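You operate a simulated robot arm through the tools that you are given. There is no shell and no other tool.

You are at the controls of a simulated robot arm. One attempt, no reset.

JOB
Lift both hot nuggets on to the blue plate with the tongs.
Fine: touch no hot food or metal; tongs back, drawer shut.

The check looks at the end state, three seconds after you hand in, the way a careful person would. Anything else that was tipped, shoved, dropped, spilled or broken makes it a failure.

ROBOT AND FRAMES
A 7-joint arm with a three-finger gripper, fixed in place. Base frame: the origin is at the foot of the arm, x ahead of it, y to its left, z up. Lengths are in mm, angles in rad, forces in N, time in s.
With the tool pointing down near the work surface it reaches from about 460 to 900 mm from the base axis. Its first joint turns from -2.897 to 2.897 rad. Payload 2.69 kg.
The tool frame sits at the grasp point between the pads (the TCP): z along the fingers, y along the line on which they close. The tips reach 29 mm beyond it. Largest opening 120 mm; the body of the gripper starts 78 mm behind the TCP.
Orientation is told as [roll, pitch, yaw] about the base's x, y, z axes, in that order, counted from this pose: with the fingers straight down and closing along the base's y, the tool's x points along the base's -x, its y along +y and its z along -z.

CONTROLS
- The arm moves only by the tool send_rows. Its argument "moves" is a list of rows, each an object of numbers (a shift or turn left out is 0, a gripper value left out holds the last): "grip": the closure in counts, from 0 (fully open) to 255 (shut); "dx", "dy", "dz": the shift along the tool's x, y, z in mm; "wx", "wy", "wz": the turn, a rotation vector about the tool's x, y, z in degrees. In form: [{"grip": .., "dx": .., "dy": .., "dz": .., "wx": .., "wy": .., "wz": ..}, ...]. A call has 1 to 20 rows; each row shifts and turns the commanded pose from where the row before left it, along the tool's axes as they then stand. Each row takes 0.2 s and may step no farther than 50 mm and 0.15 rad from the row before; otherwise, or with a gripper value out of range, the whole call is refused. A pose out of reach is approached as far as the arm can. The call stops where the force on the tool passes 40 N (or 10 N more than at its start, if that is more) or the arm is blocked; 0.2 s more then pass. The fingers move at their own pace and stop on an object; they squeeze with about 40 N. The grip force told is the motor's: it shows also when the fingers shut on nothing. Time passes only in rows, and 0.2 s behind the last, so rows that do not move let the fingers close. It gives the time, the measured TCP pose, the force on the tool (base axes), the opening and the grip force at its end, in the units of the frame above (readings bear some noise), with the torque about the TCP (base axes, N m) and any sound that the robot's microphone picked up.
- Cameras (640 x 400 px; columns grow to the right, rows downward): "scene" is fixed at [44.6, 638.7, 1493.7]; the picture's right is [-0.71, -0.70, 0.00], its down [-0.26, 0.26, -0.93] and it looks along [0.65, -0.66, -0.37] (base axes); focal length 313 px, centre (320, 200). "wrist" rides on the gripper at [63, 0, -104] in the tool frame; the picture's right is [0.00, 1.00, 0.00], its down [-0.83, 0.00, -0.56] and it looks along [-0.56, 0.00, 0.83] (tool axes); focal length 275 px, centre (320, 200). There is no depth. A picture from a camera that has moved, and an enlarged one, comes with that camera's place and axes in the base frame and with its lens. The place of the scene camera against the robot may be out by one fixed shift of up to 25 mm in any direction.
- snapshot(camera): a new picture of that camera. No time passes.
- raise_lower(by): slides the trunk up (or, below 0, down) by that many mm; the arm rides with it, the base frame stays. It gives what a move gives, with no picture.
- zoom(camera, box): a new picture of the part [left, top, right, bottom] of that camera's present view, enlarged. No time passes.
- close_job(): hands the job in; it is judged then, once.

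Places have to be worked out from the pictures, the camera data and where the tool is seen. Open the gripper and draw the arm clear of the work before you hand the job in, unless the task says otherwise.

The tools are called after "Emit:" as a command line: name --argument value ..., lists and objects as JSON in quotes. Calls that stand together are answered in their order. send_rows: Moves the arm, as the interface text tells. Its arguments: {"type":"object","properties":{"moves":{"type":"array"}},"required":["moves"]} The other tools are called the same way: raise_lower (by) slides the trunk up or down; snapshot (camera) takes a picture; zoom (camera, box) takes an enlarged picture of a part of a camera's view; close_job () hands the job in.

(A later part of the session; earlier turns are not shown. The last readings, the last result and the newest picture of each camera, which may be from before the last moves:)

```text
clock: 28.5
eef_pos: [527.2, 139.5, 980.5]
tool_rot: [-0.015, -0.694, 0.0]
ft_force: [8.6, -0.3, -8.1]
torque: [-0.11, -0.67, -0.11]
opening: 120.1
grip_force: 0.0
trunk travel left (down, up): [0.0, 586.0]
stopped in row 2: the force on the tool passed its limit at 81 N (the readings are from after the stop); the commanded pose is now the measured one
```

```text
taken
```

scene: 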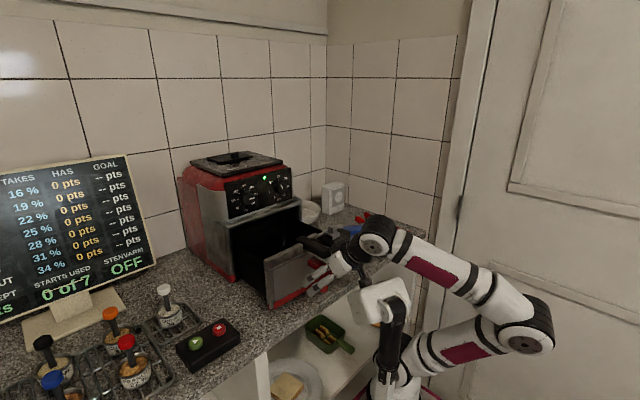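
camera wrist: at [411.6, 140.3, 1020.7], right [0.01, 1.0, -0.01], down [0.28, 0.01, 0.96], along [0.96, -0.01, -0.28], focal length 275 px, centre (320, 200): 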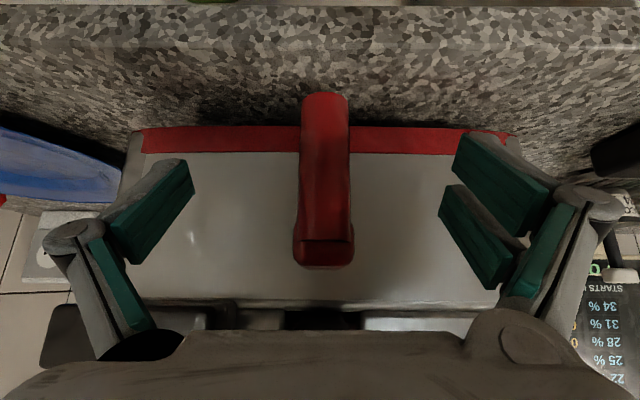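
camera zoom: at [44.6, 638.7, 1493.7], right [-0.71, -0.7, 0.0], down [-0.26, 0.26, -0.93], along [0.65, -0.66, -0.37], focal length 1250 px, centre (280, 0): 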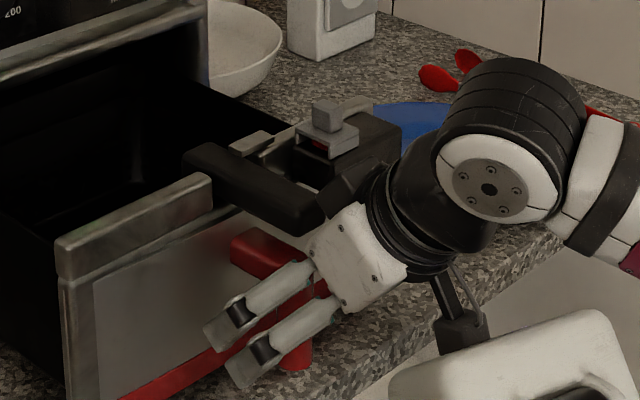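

The contact torque points to the camera side of the hand (≈57 mm off axis, from behind) — it's bumping the robot's own mast behind it, not the fryer. I'll relieve that by a few mm, narrow the fingers to ~70 mm (still clear of handle/bar and clear of the button block), and go straight up with the trunk instead.

Emit:
send_rows --moves '[{"dz": 4, "grip": 106}, {}, {}]'

Emit:
raise_lower --by 40

Emit:
snapshot --camera "wrist"

Emit:
zoom --camera "scene" --box '[270, 200, 390, 300]'

```text
clock: 29.3
eef_pos: [530.2, 139.5, 978.4]
tool_rot: [-0.012, -0.695, -0.001]
ft_force: [0.1, 0.7, -0.3]
torque: [0.01, 0.03, 0.0]
opening: 69.9
grip_force: 0.0
trunk travel left (down, up): [0.0, 586.0]
```

```text
clock: 30.1
eef_pos: [530.7, 139.6, 1018.6]
tool_rot: [-0.015, -0.695, 0.001]
ft_force: [13.9, -3.0, -2.1]
torque: [0.13, 0.31, 0.31]
opening: 70.2
grip_force: 0.0
trunk travel left (down, up): [-40.0, 546.0]
```

```text
taken
camera wrist: at [414.2, 140.0, 1057.9], right [0.01, 1.0, -0.01], down [0.28, 0.01, 0.96], along [0.96, -0.01, -0.28], focal length 275 px, centre (320, 200)
```

wrist: 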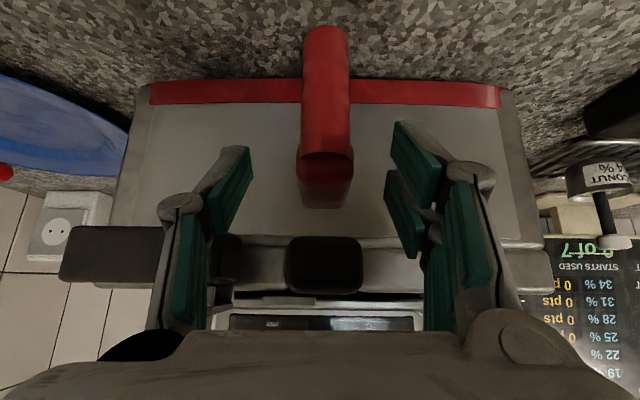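

```text
4.00 times, centred on (330, 250) of scene
camera zoom: at [44.6, 638.7, 1493.7], right [-0.71, -0.7, 0.0], down [-0.26, 0.26, -0.93], along [0.65, -0.66, -0.37], focal length 1250 px, centre (280, 0)
```

zoom: 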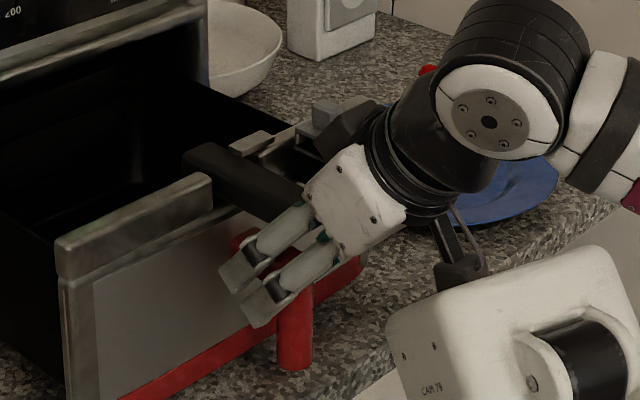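

The white head marked "CAM 75" on the robot's own mast sits right behind my wrist camera; the light 14 N contact is with it. I'll move up/forward away from it and unpitch the tool while the fingers are clear above the bar.

Emit:
send_rows --moves '[{"dx": -17.5, "dz": -11.5}, {"dx": -12.8, "dz": -15.3}, {"wy": 8}, {"wy": 8}, {"wy": 8}, {"wy": 8}, {"wy": 8}]'

Emit:
raise_lower --by 150

Emit:
snapshot --camera "wrist"

Emit:
snapshot --camera "scene"

```text
clock: 31.7
eef_pos: [534.9, 140.7, 1058.0]
tool_rot: [-0.011, 0.003, -0.009]
ft_force: [-0.2, 0.4, 1.0]
torque: [-0.02, 0.0, 0.02]
opening: 70.5
grip_force: 0.1
trunk travel left (down, up): [-40.0, 546.0]
```

```text
clock: 33.5
eef_pos: [535.1, 140.2, 1209.4]
tool_rot: [-0.011, 0.004, -0.007]
ft_force: [0.3, -0.3, -0.5]
torque: [-0.02, -0.02, -0.01]
opening: 70.1
grip_force: 0.1
trunk travel left (down, up): [-190.0, 396.0]
```

```text
taken
camera wrist: at [472.2, 140.9, 1312.7], right [0.0, 1.0, -0.01], down [0.83, 0.0, 0.55], along [0.55, -0.01, -0.83], focal length 275 px, centre (320, 200)
```

wrist: 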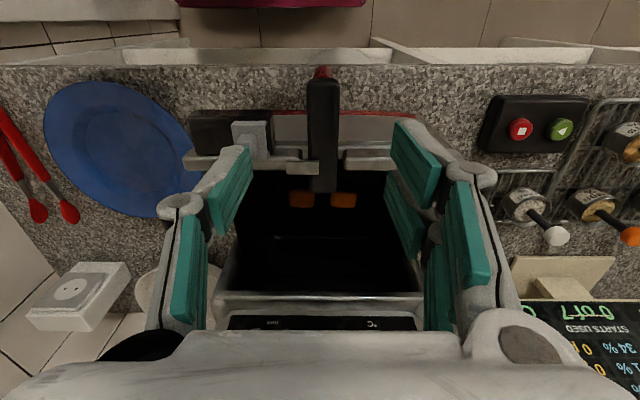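

```text
taken
```

scene: 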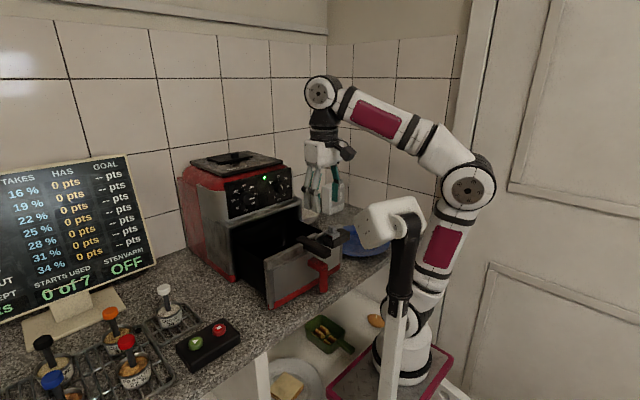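

Two nuggets are now visible, at the front of the basket on either side of the black bar. Zooming for details.

Emit:
zoom --camera "wrist" --box '[220, 90, 440, 230]'

Emit:
zoom --camera "wrist" --box '[270, 170, 370, 230]'

Emit:
zoom --camera "scene" --box '[220, 190, 360, 310]'

```text
2.86 times, centred on (330, 160) of wrist
camera zoom: at [472.2, 140.9, 1312.7], right [0.0, 1.0, -0.01], down [0.83, 0.0, 0.55], along [0.55, -0.01, -0.83], focal length 786 px, centre (291, 314)
```

zoom: 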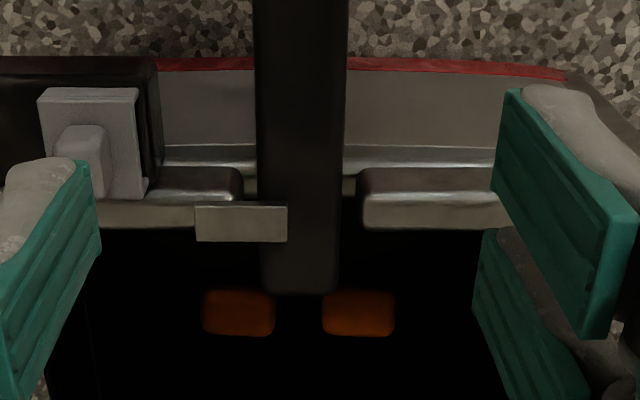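

```text
6.40 times, centred on (320, 200) of wrist
camera zoom: at [472.2, 140.9, 1312.7], right [0.0, 1.0, -0.01], down [0.83, 0.0, 0.55], along [0.55, -0.01, -0.83], focal length 1762 px, centre (320, 200)
```

zoom: 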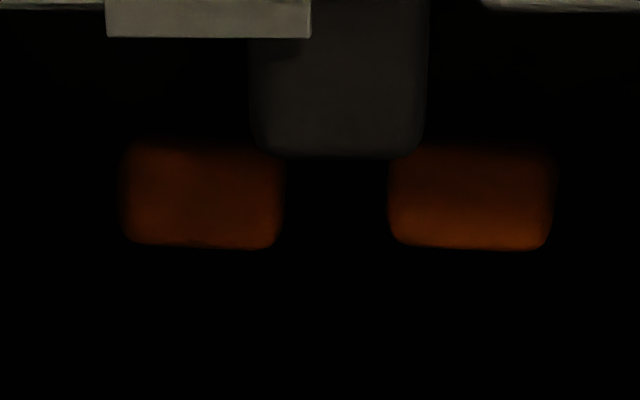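

```text
3.33 times, centred on (290, 250) of scene
camera zoom: at [44.6, 638.7, 1493.7], right [-0.71, -0.7, 0.0], down [-0.26, 0.26, -0.93], along [0.65, -0.66, -0.37], focal length 1042 px, centre (420, 33)
```

zoom: 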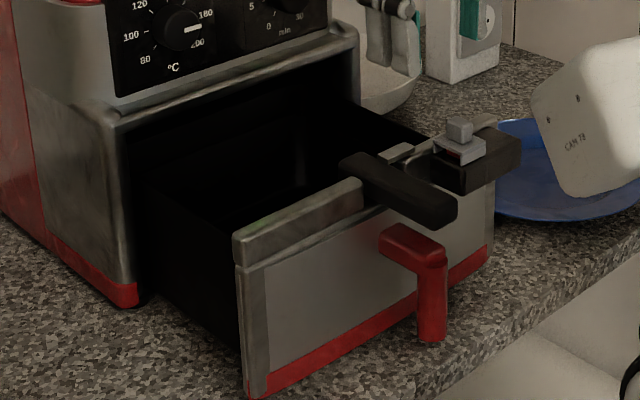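

Nuggets look about 40 mm (y) × 25 mm (x), near (716, 107) and (716, 175) if they lie at z≈940. I'll take a second view from a shifted position to triangulate them.

Emit:
send_rows --moves '[{"dx": -21.7, "dy": -26.7, "grip": 0}, {"dx": -21.7, "dy": -26.7}, {"dx": -21.7, "dy": -26.7}]'

Emit:
snapshot --camera "wrist"

Emit:
zoom --camera "wrist" --box '[270, 100, 470, 225]'

```text
clock: 34.3
eef_pos: [602.3, 60.4, 1209.6]
tool_rot: [-0.011, 0.002, -0.007]
ft_force: [0.5, -1.2, -0.7]
torque: [-0.01, 0.0, 0.04]
opening: 119.9
grip_force: 0.1
trunk travel left (down, up): [-190.0, 396.0]
```

```text
taken
camera wrist: at [537.2, 61.0, 1313.5], right [0.0, 1.0, -0.01], down [0.83, 0.0, 0.55], along [0.55, -0.01, -0.83], focal length 275 px, centre (320, 200)
```

wrist: 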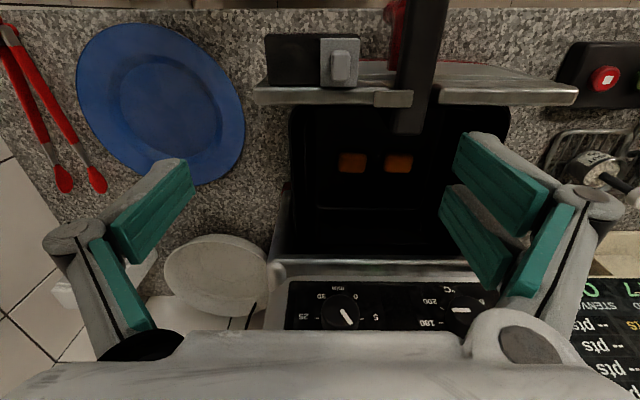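

```text
3.20 times, centred on (370, 162) of wrist
camera zoom: at [537.2, 61.0, 1313.5], right [0.0, 1.0, -0.01], down [0.83, 0.0, 0.55], along [0.55, -0.01, -0.83], focal length 881 px, centre (160, 320)
```

zoom: 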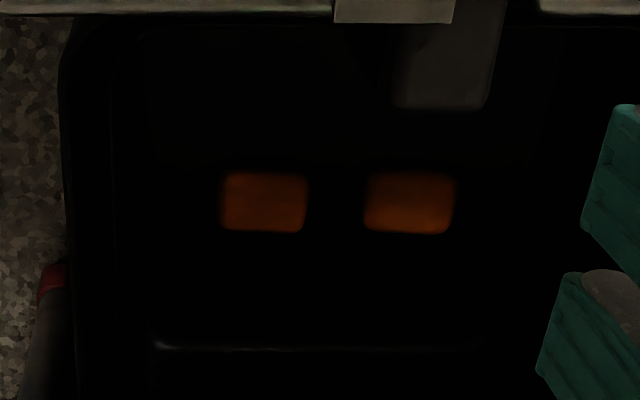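

Both views agree: nuggets at about (720, 106, 937) and (719, 175, 937), ~40×30 mm. Now I'll move over the tongs and lower for a close-up.

Emit:
send_rows --moves '[{"dy": -45.2}, {"dy": -45.2}, {"dy": -45.2}, {"dy": -45.2}, {"dy": -45.2}, {"dy": -45.2}, {"dy": -45.2}, {"dy": -45.2}, {"dy": -45.2}]'

Emit:
raise_lower --by -130

Emit:
snapshot --camera "wrist"

Emit:
zoom --camera "wrist" --box '[240, 20, 400, 120]'

Emit:
zoom --camera "wrist" --box '[240, 120, 400, 320]'

Emit:
snapshot --camera "scene"

```text
clock: 36.3
eef_pos: [594.7, -348.9, 1212.6]
tool_rot: [-0.011, 0.002, -0.008]
ft_force: [-0.6, 0.8, 0.5]
torque: [-0.03, -0.01, 0.0]
opening: 119.9
grip_force: 0.1
trunk travel left (down, up): [-190.0, 396.0]
```

```text
clock: 37.9
eef_pos: [596.7, -346.9, 1084.1]
tool_rot: [-0.01, 0.0, -0.009]
ft_force: [0.8, 0.0, -0.8]
torque: [0.01, -0.01, 0.05]
opening: 120.1
grip_force: 0.0
trunk travel left (down, up): [-60.0, 526.0]
```

```text
taken
camera wrist: at [533.4, -346.4, 1187.5], right [0.0, 1.0, -0.01], down [0.83, 0.0, 0.55], along [0.55, -0.01, -0.83], focal length 275 px, centre (320, 200)
```

wrist: 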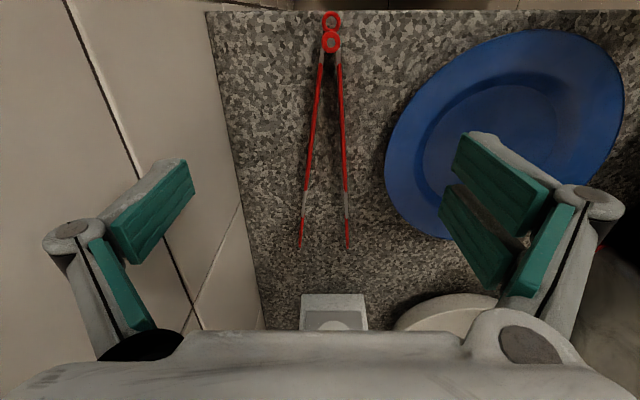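

```text
4.00 times, centred on (320, 70) of wrist
camera zoom: at [533.4, -346.4, 1187.5], right [0.0, 1.0, -0.01], down [0.83, 0.0, 0.55], along [0.55, -0.01, -0.83], focal length 1101 px, centre (320, 720)
```

zoom: 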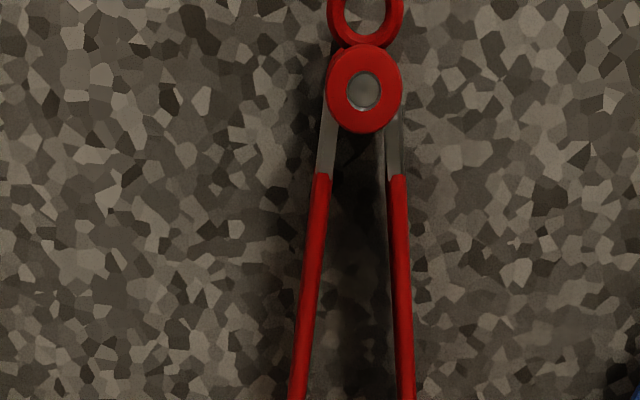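

```text
2.00 times, centred on (320, 220) of wrist
camera zoom: at [533.4, -346.4, 1187.5], right [0.0, 1.0, -0.01], down [0.83, 0.0, 0.55], along [0.55, -0.01, -0.83], focal length 551 px, centre (320, 160)
```

zoom: 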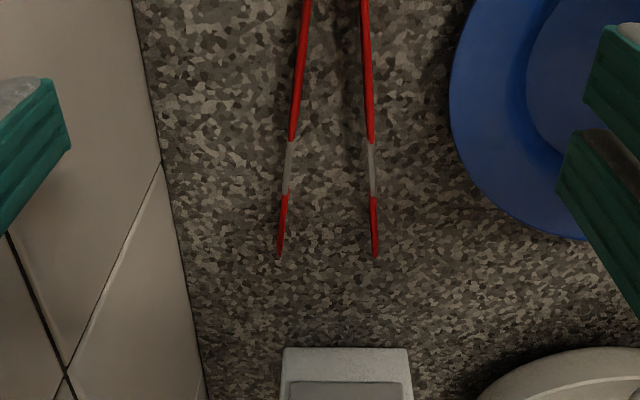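

```text
taken
```

scene: 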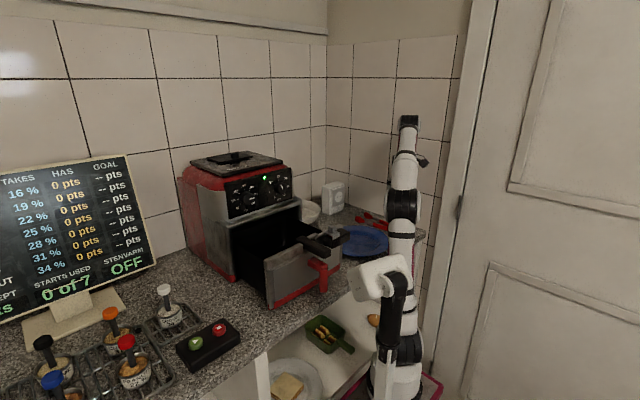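

The tongs are clear now: vertical blades, red sleeves x≈567–696, hinge (550,−339), tips (786, −376/−313), ~58 mm inner gap, lying nearly along +x. I'll grip the sleeves near x≈650 with the tool pitched 40° so that later the tongs can point steeply down while the hand stays nearly upright.

Emit:
send_rows --moves '[{"wy": -8, "grip": 106}, {"wy": -8}, {"wy": -8}, {"wy": -8}, {"wy": -8}, {}]'

Emit:
snapshot --camera "wrist"

```text
clock: 39.3
eef_pos: [596.6, -346.9, 1081.9]
tool_rot: [-0.014, -0.696, 0.001]
ft_force: [-0.8, 0.1, -0.1]
torque: [0.02, 0.01, 0.01]
opening: 70.0
grip_force: 0.2
trunk travel left (down, up): [-60.0, 526.0]
```

```text
taken
camera wrist: at [480.6, -346.5, 1122.2], right [0.0, 1.0, -0.01], down [0.28, 0.01, 0.96], along [0.96, -0.01, -0.28], focal length 275 px, centre (320, 200)
```

wrist: 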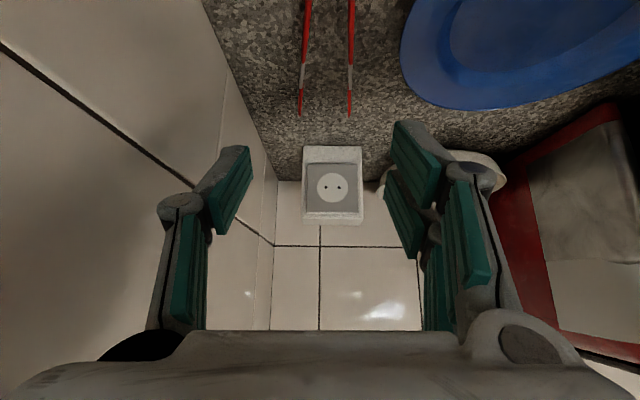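

Posture is fine here. I'll move above the grip point and use the remaining trunk travel to get near.

Emit:
send_rows --moves '[{"dx": 7.5, "dy": 2.2, "dz": 38.7}, {"dx": 7.5, "dy": 2.2, "dz": 38.7}, {}]'

Emit:
raise_lower --by -50

Emit:
snapshot --camera "wrist"

Emit:
snapshot --camera "scene"

```text
clock: 40.1
eef_pos: [633.6, -342.7, 1013.9]
tool_rot: [-0.014, -0.696, 0.0]
ft_force: [-0.4, -0.6, -0.4]
torque: [0.0, -0.01, 0.0]
opening: 69.8
grip_force: 0.2
trunk travel left (down, up): [-60.0, 526.0]
```

```text
clock: 41.0
eef_pos: [635.1, -344.9, 963.5]
tool_rot: [-0.012, -0.695, 0.001]
ft_force: [-0.6, -0.4, 0.8]
torque: [-0.03, -0.01, -0.01]
opening: 70.1
grip_force: 0.1
trunk travel left (down, up): [-10.0, 576.0]
```

```text
taken
camera wrist: at [519.0, -343.3, 1003.6], right [0.0, 1.0, -0.01], down [0.28, 0.01, 0.96], along [0.96, -0.01, -0.28], focal length 275 px, centre (320, 200)
```

wrist: 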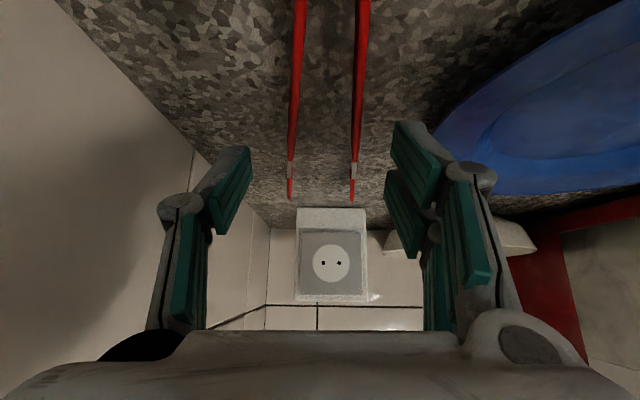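

```text
taken
```

scene: 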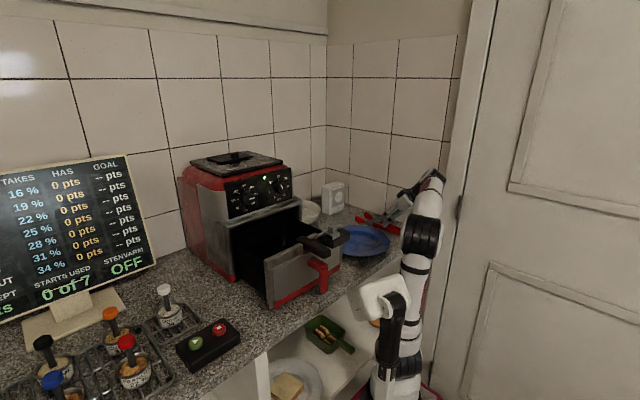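

Tongs run centrally between the fingers. Descending 25 mm in small steps, watching for contact.

Emit:
send_rows --moves '[{"dx": 5.6, "dy": 0.7, "dz": 6.6}, {"dx": 5.6, "dy": 0.7, "dz": 6.6}, {"dx": 4.5, "dz": 5.4}, {}]'

Emit:
snapshot --camera "wrist"

Emit:
zoom --camera "scene" --box '[340, 160, 460, 260]'

```text
clock: 42.0
eef_pos: [635.9, -342.4, 940.0]
tool_rot: [-0.014, -0.696, 0.001]
ft_force: [0.8, -0.7, 0.6]
torque: [0.0, 0.0, -0.01]
opening: 70.0
grip_force: 0.0
trunk travel left (down, up): [-10.0, 576.0]
```

```text
taken
camera wrist: at [519.2, -341.5, 979.6], right [0.0, 1.0, -0.01], down [0.28, 0.01, 0.96], along [0.96, -0.01, -0.28], focal length 275 px, centre (320, 200)
```

wrist: 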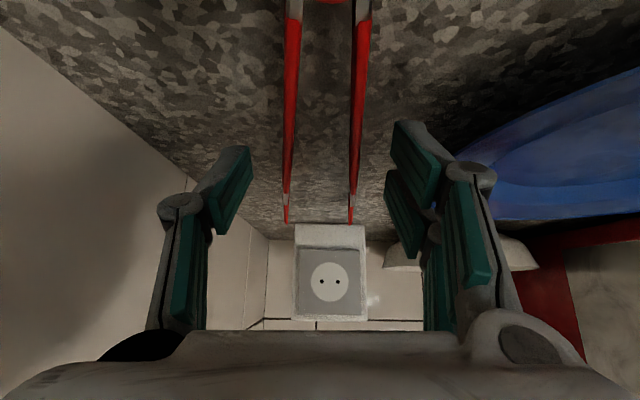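

```text
4.00 times, centred on (400, 210) of scene
camera zoom: at [44.6, 638.7, 1493.7], right [-0.71, -0.7, 0.0], down [-0.26, 0.26, -0.93], along [0.65, -0.66, -0.37], focal length 1250 px, centre (0, 160)
```

zoom: 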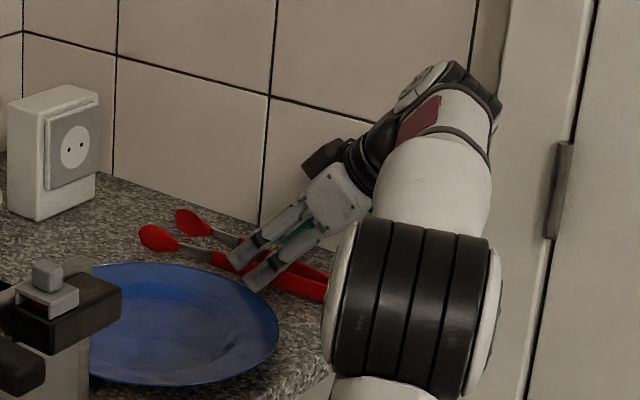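

No contact yet. Lower another 3 mm, then close in stages and watch the grip force to learn whether the tongs are sprung.

Emit:
send_rows --moves '[{"dx": 1.9, "dz": 2.3}, {"grip": 155}, {}, {}]'

Emit:
send_rows --moves '[{"grip": 170}, {}, {}]'

Emit:
snapshot --camera "wrist"

```text
clock: 43.0
eef_pos: [634.7, -342.8, 936.6]
tool_rot: [-0.012, -0.693, 0.0]
ft_force: [0.0, -0.4, -0.6]
torque: [0.0, -0.03, 0.03]
opening: 46.8
grip_force: 0.0
trunk travel left (down, up): [-10.0, 576.0]
```

```text
clock: 43.8
eef_pos: [635.4, -342.1, 935.4]
tool_rot: [-0.012, -0.694, 0.001]
ft_force: [-0.3, 0.9, 0.4]
torque: [0.01, -0.01, 0.01]
opening: 40.5
grip_force: 0.9
trunk travel left (down, up): [-10.0, 576.0]
```

```text
taken
camera wrist: at [518.9, -341.2, 976.6], right [0.0, 1.0, -0.01], down [0.28, 0.01, 0.96], along [0.96, -0.01, -0.28], focal length 275 px, centre (320, 200)
```

wrist: 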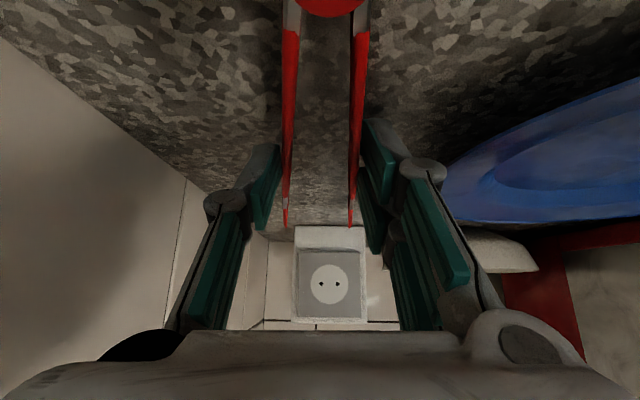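

First contact at ~40 mm (0.9 N). Squeezing on gradually.

Emit:
send_rows --moves '[{"grip": 178}, {}, {}]'

Emit:
send_rows --moves '[{"grip": 190}, {}, {}]'

Emit:
snapshot --camera "wrist"

```text
clock: 44.6
eef_pos: [634.6, -342.5, 936.3]
tool_rot: [-0.013, -0.696, 0.001]
ft_force: [0.0, -0.1, 0.2]
torque: [-0.04, 0.01, 0.02]
opening: 38.5
grip_force: 2.0
trunk travel left (down, up): [-10.0, 576.0]
```

```text
clock: 45.4
eef_pos: [636.5, -341.7, 936.6]
tool_rot: [-0.012, -0.695, 0.001]
ft_force: [-0.5, 0.2, -0.1]
torque: [-0.03, -0.02, -0.02]
opening: 33.2
grip_force: 2.5
trunk travel left (down, up): [-10.0, 576.0]
```

```text
taken
camera wrist: at [518.9, -341.2, 976.6], right [0.0, 1.0, -0.01], down [0.28, 0.01, 0.96], along [0.96, -0.01, -0.28], focal length 275 px, centre (320, 200)
```

wrist: 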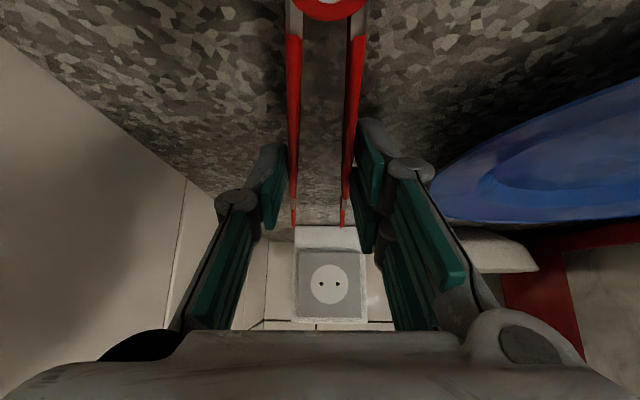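

The tongs are sprung (~2–2.5 N) and the tips follow. I'll reopen, go 2.5 mm lower for a deeper bite, then clamp fully.

Emit:
send_rows --moves '[{"grip": 150}, {}, {"dx": 1.6, "dz": 1.9}, {}]'

Emit:
send_rows --moves '[{"grip": 190}, {"grip": 215}, {"grip": 235}, {"grip": 255}, {}, {}]'

Emit:
snapshot --camera "wrist"

```text
clock: 46.4
eef_pos: [634.5, -342.0, 935.5]
tool_rot: [-0.014, -0.699, 0.001]
ft_force: [0.1, 0.1, 12.5]
torque: [0.39, 0.02, 0.1]
opening: 50.0
grip_force: 0.3
trunk travel left (down, up): [-10.0, 576.0]
```

```text
clock: 47.8
eef_pos: [635.9, -342.0, 936.0]
tool_rot: [-0.012, -0.697, 0.002]
ft_force: [5.4, 9.7, 20.5]
torque: [0.51, -0.32, 0.16]
opening: 11.4
grip_force: 38.4
trunk travel left (down, up): [-10.0, 576.0]
```

```text
taken
camera wrist: at [519.2, -340.7, 974.9], right [0.0, 1.0, -0.01], down [0.28, 0.01, 0.96], along [0.96, -0.01, -0.28], focal length 275 px, centre (320, 200)
```

wrist: 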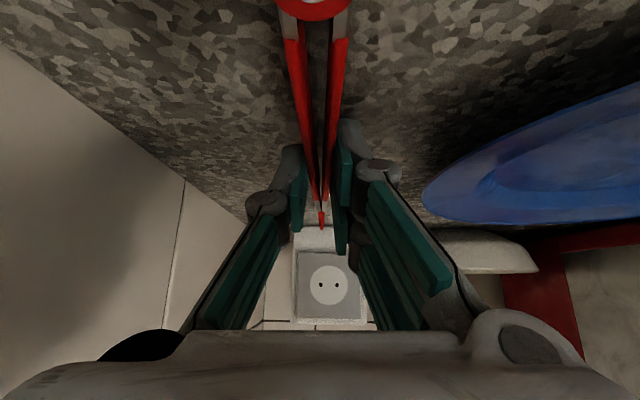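

Fingertips just touch the counter (z≈907) and the tongs are fully clamped with tips together. Lifting 40 mm.

Emit:
send_rows --moves '[{"dx": -1.3, "dz": -1.5}, {"dx": -6.4, "dz": -7.7}, {"dx": -9, "dz": -10.7}, {"dx": -9, "dz": -10.7}, {}]'

Emit:
snapshot --camera "wrist"

Emit:
zoom --camera "scene" --box '[320, 140, 460, 260]'

```text
clock: 49.0
eef_pos: [635.3, -342.3, 974.1]
tool_rot: [-0.011, -0.694, 0.0]
ft_force: [0.1, -0.5, -1.1]
torque: [0.0, 0.03, 0.01]
opening: 11.2
grip_force: 38.4
trunk travel left (down, up): [-10.0, 576.0]
```

```text
taken
camera wrist: at [518.9, -341.6, 1013.1], right [0.0, 1.0, -0.01], down [0.28, 0.01, 0.96], along [0.96, -0.01, -0.28], focal length 275 px, centre (320, 200)
```

wrist: 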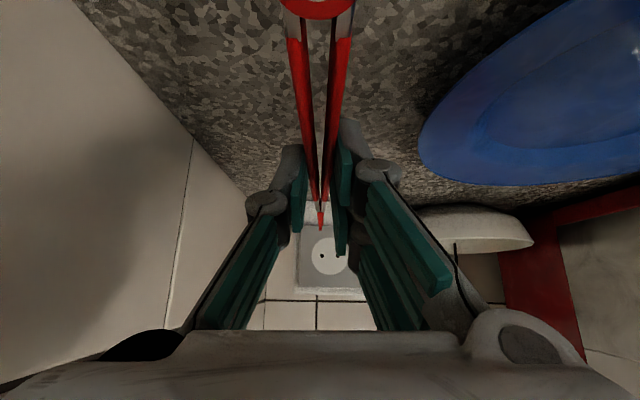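

```text
3.33 times, centred on (390, 200) of scene
camera zoom: at [44.6, 638.7, 1493.7], right [-0.71, -0.7, 0.0], down [-0.26, 0.26, -0.93], along [0.65, -0.66, -0.37], focal length 1042 px, centre (87, 200)
```

zoom: 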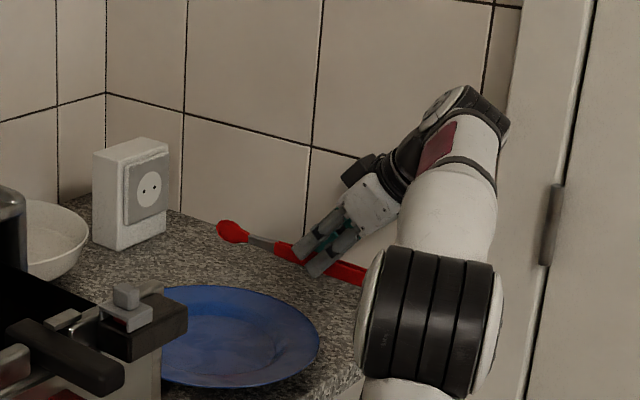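

Tongs lifted (≈1.1 N). Before going further I'll test, just above the counter, whether a part-open hold keeps them from slipping.

Emit:
send_rows --moves '[{"dx": 8, "dz": 9.6}, {"dx": 8, "dz": 9.6}, {"grip": 230}, {"grip": 210}, {"grip": 195}, {}]'

Emit:
snapshot --camera "wrist"

Emit:
zoom --camera "scene" --box '[320, 140, 460, 260]'

```text
clock: 50.4
eef_pos: [633.8, -342.6, 948.7]
tool_rot: [-0.011, -0.695, 0.0]
ft_force: [-0.7, -0.7, -0.3]
torque: [0.01, 0.07, 0.02]
opening: 30.1
grip_force: 7.6
trunk travel left (down, up): [-10.0, 576.0]
```

```text
taken
camera wrist: at [519.2, -341.8, 988.0], right [0.0, 1.0, -0.01], down [0.28, 0.01, 0.96], along [0.96, -0.01, -0.28], focal length 275 px, centre (320, 200)
```

wrist: 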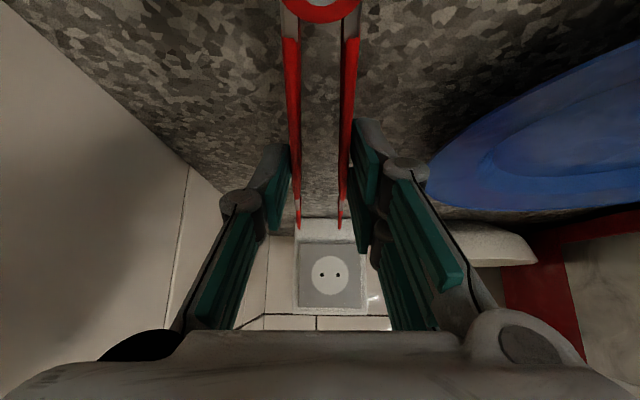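

```text
3.33 times, centred on (390, 200) of scene
camera zoom: at [44.6, 638.7, 1493.7], right [-0.71, -0.7, 0.0], down [-0.26, 0.26, -0.93], along [0.65, -0.66, -0.37], focal length 1042 px, centre (87, 200)
```

zoom: 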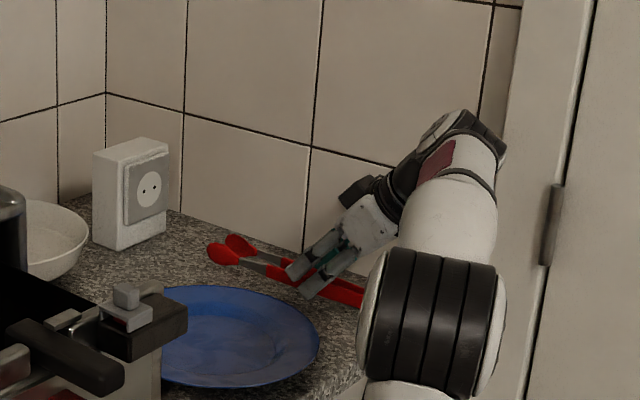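

Holds well at 30 mm (7.6 N). One step wider.

Emit:
send_rows --moves '[{"grip": 187}, {}, {}]'

Emit:
snapshot --camera "wrist"

```text
clock: 51.2
eef_pos: [636.1, -342.8, 947.4]
tool_rot: [-0.011, -0.697, 0.001]
ft_force: [0.6, 0.5, -1.3]
torque: [-0.04, 0.05, 0.01]
opening: 31.9
grip_force: 0.2
trunk travel left (down, up): [-10.0, 576.0]
```

```text
taken
camera wrist: at [519.2, -341.8, 988.0], right [0.0, 1.0, -0.01], down [0.28, 0.01, 0.96], along [0.96, -0.01, -0.28], focal length 275 px, centre (320, 200)
```

wrist: 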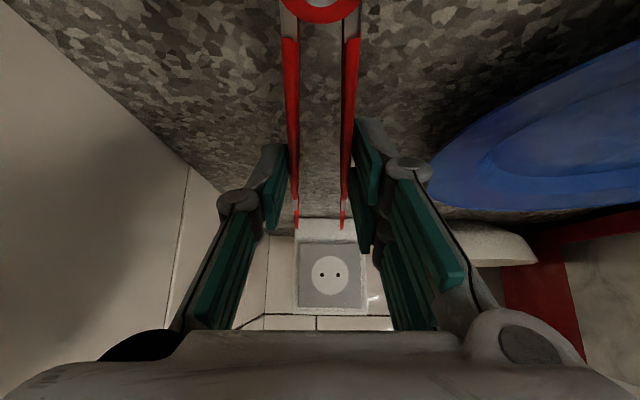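

Still held with tips ~44 mm apart. I'll wait a moment to check that it does not creep.

Emit:
send_rows --moves '[{}, {}, {}, {}, {}, {}, {}, {}]'

Emit:
snapshot --camera "wrist"

Emit:
zoom --camera "scene" --box '[320, 140, 460, 260]'

```text
clock: 53.0
eef_pos: [636.0, -342.4, 948.4]
tool_rot: [-0.011, -0.694, 0.001]
ft_force: [0.8, 0.3, -1.1]
torque: [-0.02, 0.07, -0.01]
opening: 31.6
grip_force: 0.4
trunk travel left (down, up): [-10.0, 576.0]
```

```text
taken
camera wrist: at [519.2, -341.8, 988.0], right [0.0, 1.0, -0.01], down [0.28, 0.01, 0.96], along [0.96, -0.01, -0.28], focal length 275 px, centre (320, 200)
```

wrist: 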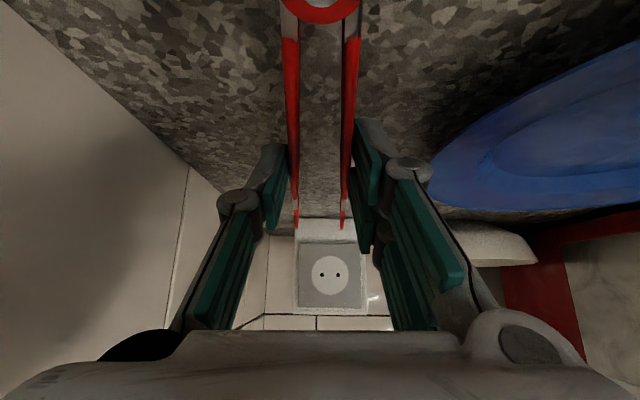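

```text
3.33 times, centred on (390, 200) of scene
camera zoom: at [44.6, 638.7, 1493.7], right [-0.71, -0.7, 0.0], down [-0.26, 0.26, -0.93], along [0.65, -0.66, -0.37], focal length 1042 px, centre (87, 200)
```

zoom: 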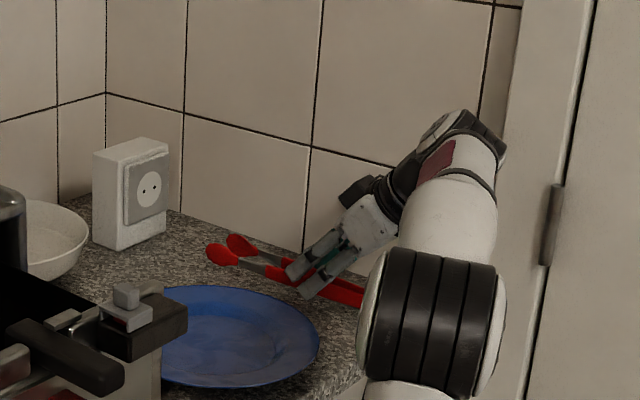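

The hold is stable. Now clamp fully for transport, raise with the trunk, then turn the tongs: tilt 40° back to upright hand, yaw +80° (tongs heading +y), and tilt 20° more, so the tongs point 60° down.

Emit:
send_rows --moves '[{"grip": 220}, {"grip": 255}, {}, {}]'

Emit:
raise_lower --by 220

Emit:
send_rows --moves '[{"wy": 7.96}, {"wy": 7.96}, {"wy": 7.96}, {"wy": 7.96}, {"wy": 7.96}]'

Emit:
snapshot --camera "scene"

Emit:
snapshot --camera "wrist"

```text
clock: 54.0
eef_pos: [635.0, -343.0, 947.5]
tool_rot: [-0.012, -0.694, 0.002]
ft_force: [-0.1, -0.1, 0.1]
torque: [0.02, 0.03, -0.01]
opening: 11.5
grip_force: 38.2
trunk travel left (down, up): [-10.0, 576.0]
```

```text
clock: 56.3
eef_pos: [636.2, -342.6, 1169.1]
tool_rot: [-0.012, -0.695, -0.002]
ft_force: [0.1, 0.4, -0.9]
torque: [0.0, 0.05, -0.02]
opening: 11.4
grip_force: 38.2
trunk travel left (down, up): [-230.0, 356.0]
```

```text
clock: 57.5
eef_pos: [636.2, -342.4, 1169.2]
tool_rot: [-0.011, -0.001, -0.009]
ft_force: [-0.4, 0.0, -0.4]
torque: [-0.02, -0.03, 0.0]
opening: 11.2
grip_force: 38.1
trunk travel left (down, up): [-230.0, 356.0]
```

```text
taken
```

scene: 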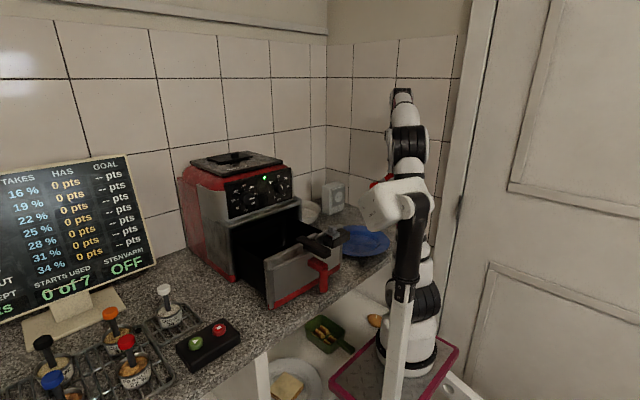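

```text
taken
camera wrist: at [571.3, -341.7, 1273.8], right [0.0, 1.0, -0.01], down [0.83, 0.0, 0.56], along [0.56, -0.01, -0.83], focal length 275 px, centre (320, 200)
```

wrist: 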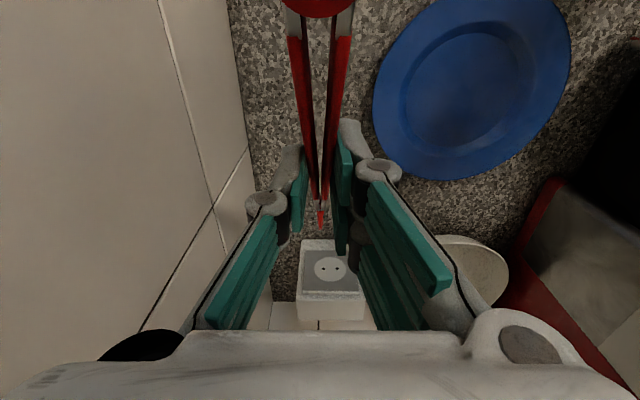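

Now moving away from the wall to above the plate and up, then yawing +80°.

Emit:
send_rows --moves '[{"dx": 7.2, "dy": 38.4, "dz": -14.2}, {"dx": 7.2, "dy": 38.4, "dz": -14.2}, {"dx": 7.2, "dy": 38.4, "dz": -14.2}, {"dx": 7.2, "dy": 38.4, "dz": -14.2}, {"dx": 7.2, "dy": 38.4, "dz": -14.2}, {"wz": -8}, {"wz": -8}, {"wz": -8}, {"wz": -8}, {"wz": -8}, {"wz": -8}, {"wz": -8}, {"wz": -8}, {"wz": -8}, {"wz": -8}]'

Emit:
snapshot --camera "scene"

Emit:
snapshot --camera "wrist"

```text
clock: 60.7
eef_pos: [601.6, -150.8, 1238.1]
tool_rot: [-0.001, 0.01, 1.391]
ft_force: [0.3, 0.4, -1.6]
torque: [-0.01, -0.01, 0.04]
opening: 11.4
grip_force: 39.0
trunk travel left (down, up): [-230.0, 356.0]
```

```text
taken
```

scene: 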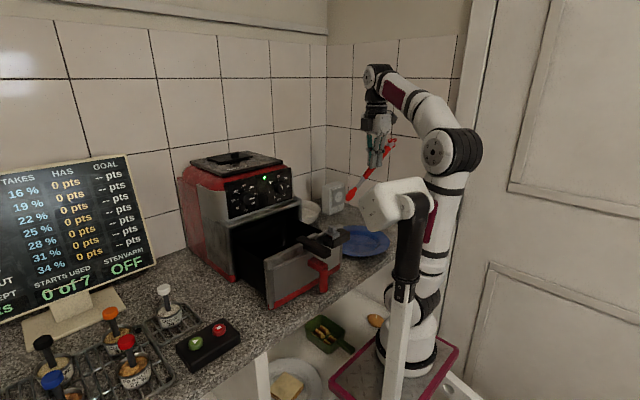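

```text
taken
camera wrist: at [588.7, -210.9, 1342.9], right [-0.98, 0.17, 0.0], down [0.15, 0.82, 0.55], along [0.1, 0.54, -0.84], focal length 275 px, centre (320, 200)
```

wrist: 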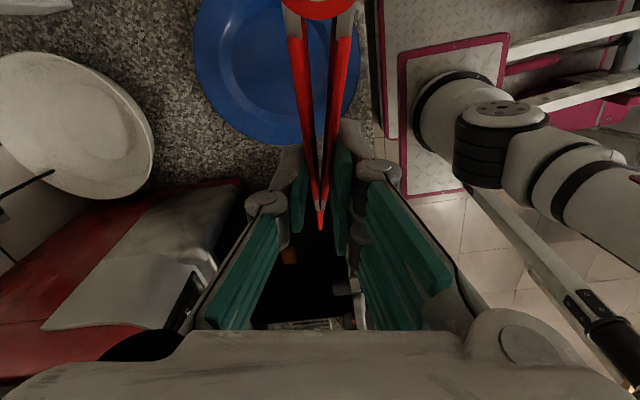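

Yaw reached; the tongs' tip and a nugget are both in view. Next tilt 20° more, and move over the left nugget at safe height (tip z≈1100).

Emit:
send_rows --moves '[{"wy": 6.73}, {"wy": 6.73}, {"wy": 6.73}, {"dx": -34, "dy": -11.8, "dz": -12.9}, {"dx": -34, "dy": -11.8, "dz": -12.9}, {"dx": -34, "dy": -11.8, "dz": -12.9}, {"dx": -34, "dy": -11.8, "dz": -12.9}, {"dx": -34, "dy": -11.8, "dz": -12.9}, {"dx": -34, "dy": -11.8, "dz": -12.9}, {}]'

Emit:
snapshot --camera "wrist"

Emit:
zoom --camera "scene" --box '[180, 80, 420, 310]'

```text
clock: 62.9
eef_pos: [712.2, 49.6, 1237.8]
tool_rot: [-0.007, 0.362, 1.385]
ft_force: [-0.6, -1.5, -0.6]
torque: [0.09, -0.01, 0.03]
opening: 11.4
grip_force: 38.4
trunk travel left (down, up): [-230.0, 356.0]
```

```text
taken
camera wrist: at [706.6, 28.3, 1357.9], right [-0.98, 0.18, 0.0], down [0.18, 0.96, 0.23], along [0.04, 0.22, -0.97], focal length 275 px, centre (320, 200)
```

wrist: 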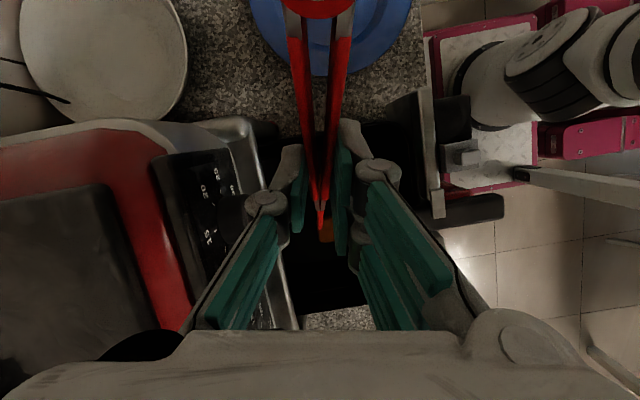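

```text
1.74 times, centred on (300, 195) of scene
camera zoom: at [44.6, 638.7, 1493.7], right [-0.71, -0.7, 0.0], down [-0.26, 0.26, -0.93], along [0.65, -0.66, -0.37], focal length 544 px, centre (355, 209)
```

zoom: 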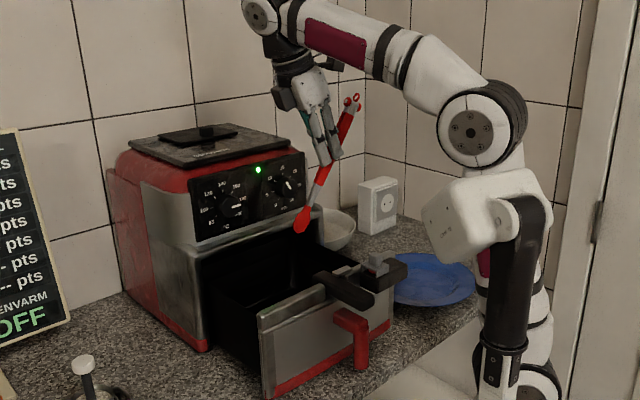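

The visible nugget fits the right one's predicted pixel (329,229); the left is hidden below the tongs as expected. I'll zoom to check alignment accuracy.

Emit:
zoom --camera "wrist" --box '[270, 140, 370, 260]'

```text
3.33 times, centred on (320, 200) of wrist
camera zoom: at [706.6, 28.3, 1357.9], right [-0.98, 0.18, 0.0], down [0.18, 0.96, 0.23], along [0.04, 0.22, -0.97], focal length 918 px, centre (320, 200)
```

zoom: 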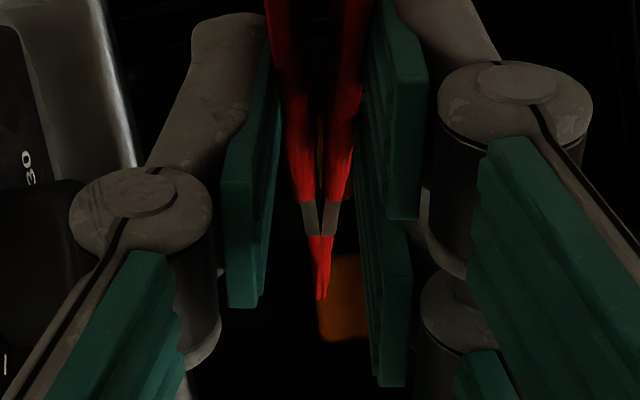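

Prediction and picture agree to ~1 mm for the right nugget. The tip is ~70 mm ahead of the TCP (slightly more than planned), so I shift back 9 mm along the heading, 2 mm sideways, and descend 100 mm.

Emit:
send_rows --moves '[{"dx": -9, "dy": 0.7, "dz": 32.2}, {"dx": -9, "dy": 0.7, "dz": 32.2}, {"dx": -9, "dy": 0.7, "dz": 32.2}, {}]'

Emit:
zoom --camera "wrist" --box '[240, 100, 400, 260]'

Emit:
zoom --camera "scene" --box '[200, 110, 360, 290]'

```text
clock: 63.9
eef_pos: [706.1, 44.4, 1138.0]
tool_rot: [-0.003, 0.362, 1.389]
ft_force: [0.4, 0.6, -1.2]
torque: [-0.01, 0.0, 0.02]
opening: 11.4
grip_force: 38.5
trunk travel left (down, up): [-230.0, 356.0]
```

```text
2.50 times, centred on (320, 180) of wrist
camera zoom: at [699.6, 21.7, 1258.2], right [-0.98, 0.18, 0.0], down [0.17, 0.96, 0.23], along [0.04, 0.22, -0.97], focal length 688 px, centre (320, 250)
```

zoom: 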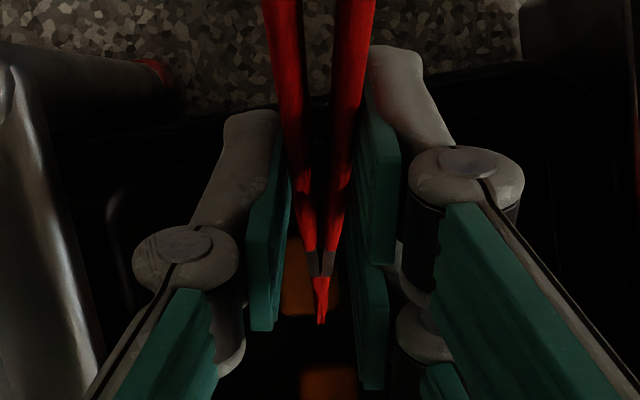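

```text
2.22 times, centred on (280, 200) of scene
camera zoom: at [44.6, 638.7, 1493.7], right [-0.71, -0.7, 0.0], down [-0.26, 0.26, -0.93], along [0.65, -0.66, -0.37], focal length 695 px, centre (409, 200)
```

zoom: 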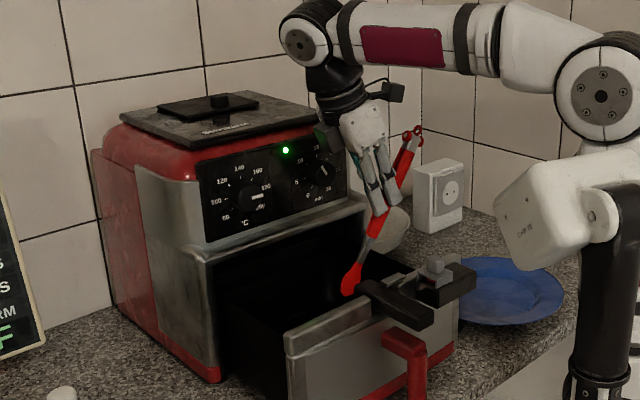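

The left nugget is now seen; tips are ~4.7 mm off to one side (toward −x). I'll correct, open the tongs a bit here, and look again.

Emit:
send_rows --moves '[{"dx": -2, "dy": -4.7, "dz": -0.7}, {"grip": 215}, {"grip": 195}, {"grip": 186}, {}, {}]'

Emit:
zoom --camera "wrist" --box '[240, 100, 400, 260]'

```text
clock: 65.3
eef_pos: [710.5, 44.3, 1138.8]
tool_rot: [0.0, 0.362, 1.387]
ft_force: [-0.8, 0.1, 0.1]
torque: [0.02, -0.02, 0.02]
opening: 35.2
grip_force: 2.3
trunk travel left (down, up): [-230.0, 356.0]
```

```text
2.50 times, centred on (320, 180) of wrist
camera zoom: at [705.4, 23.3, 1258.3], right [-0.98, 0.18, 0.0], down [0.17, 0.96, 0.23], along [0.04, 0.22, -0.97], focal length 688 px, centre (320, 250)
```

zoom: 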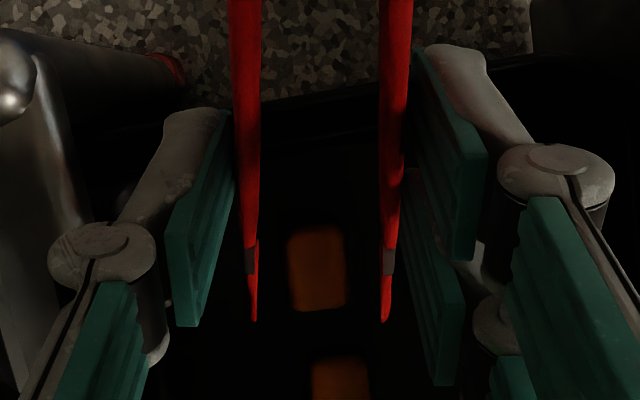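

Open tips straddle the nugget symmetrically with good margin. Descending 45 mm.

Emit:
send_rows --moves '[{"dx": -5.3, "dz": 14}, {"dx": -5.3, "dz": 14}, {"dx": -5.3, "dz": 14}, {}]'

Emit:
zoom --camera "wrist" --box '[240, 100, 400, 260]'

Emit:
zoom --camera "scene" --box '[200, 110, 360, 290]'

```text
clock: 66.3
eef_pos: [710.4, 44.2, 1093.6]
tool_rot: [-0.001, 0.363, 1.388]
ft_force: [-0.7, -0.8, -1.4]
torque: [0.01, -0.03, -0.01]
opening: 32.2
grip_force: 0.7
trunk travel left (down, up): [-230.0, 356.0]
```

```text
2.50 times, centred on (320, 180) of wrist
camera zoom: at [706.4, 22.8, 1213.4], right [-0.98, 0.18, 0.0], down [0.17, 0.96, 0.23], along [0.04, 0.22, -0.97], focal length 688 px, centre (320, 250)
```

zoom: 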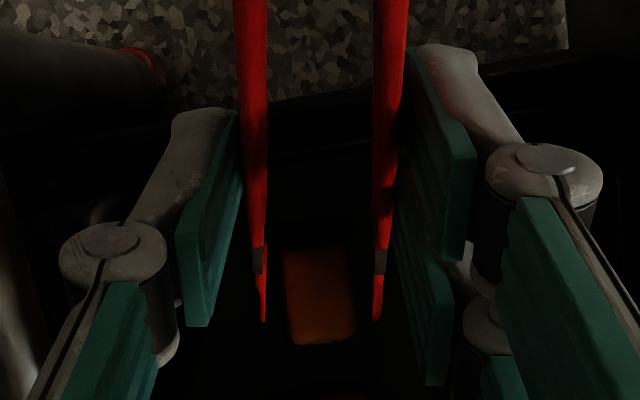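

```text
2.22 times, centred on (280, 200) of scene
camera zoom: at [44.6, 638.7, 1493.7], right [-0.71, -0.7, 0.0], down [-0.26, 0.26, -0.93], along [0.65, -0.66, -0.37], focal length 695 px, centre (409, 200)
```

zoom: 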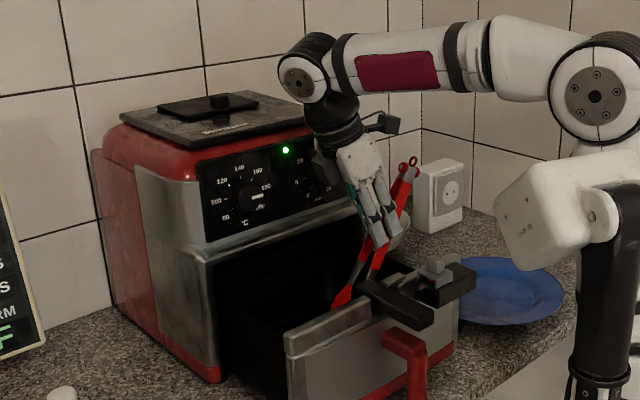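

Aligned; tips are just above nugget height on both sides. Lowering the last ~25 mm in small steps with force checks.

Emit:
send_rows --moves '[{"dx": -2.5, "dz": 6.5}, {"dx": -2.5, "dz": 6.5}, {}]'

Emit:
send_rows --moves '[{"dx": -2.1, "dz": 5.6}, {}]'

Emit:
zoom --camera "wrist" --box '[240, 100, 400, 260]'

```text
clock: 67.1
eef_pos: [712.6, 44.6, 1080.5]
tool_rot: [-0.001, 0.363, 1.388]
ft_force: [0.2, -0.3, -0.3]
torque: [-0.03, 0.0, -0.02]
opening: 35.4
grip_force: 3.1
trunk travel left (down, up): [-230.0, 356.0]
```

```text
clock: 67.7
eef_pos: [711.7, 45.8, 1073.7]
tool_rot: [-0.002, 0.364, 1.388]
ft_force: [-1.6, -0.7, 0.1]
torque: [-0.05, 0.03, 0.02]
opening: 34.7
grip_force: 2.2
trunk travel left (down, up): [-230.0, 356.0]
```

```text
2.50 times, centred on (320, 180) of wrist
camera zoom: at [707.0, 23.0, 1193.9], right [-0.98, 0.18, 0.0], down [0.17, 0.96, 0.23], along [0.04, 0.22, -0.97], focal length 688 px, centre (320, 250)
```

zoom: 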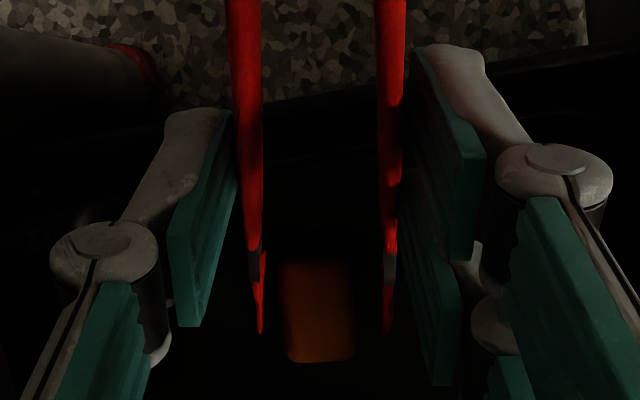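

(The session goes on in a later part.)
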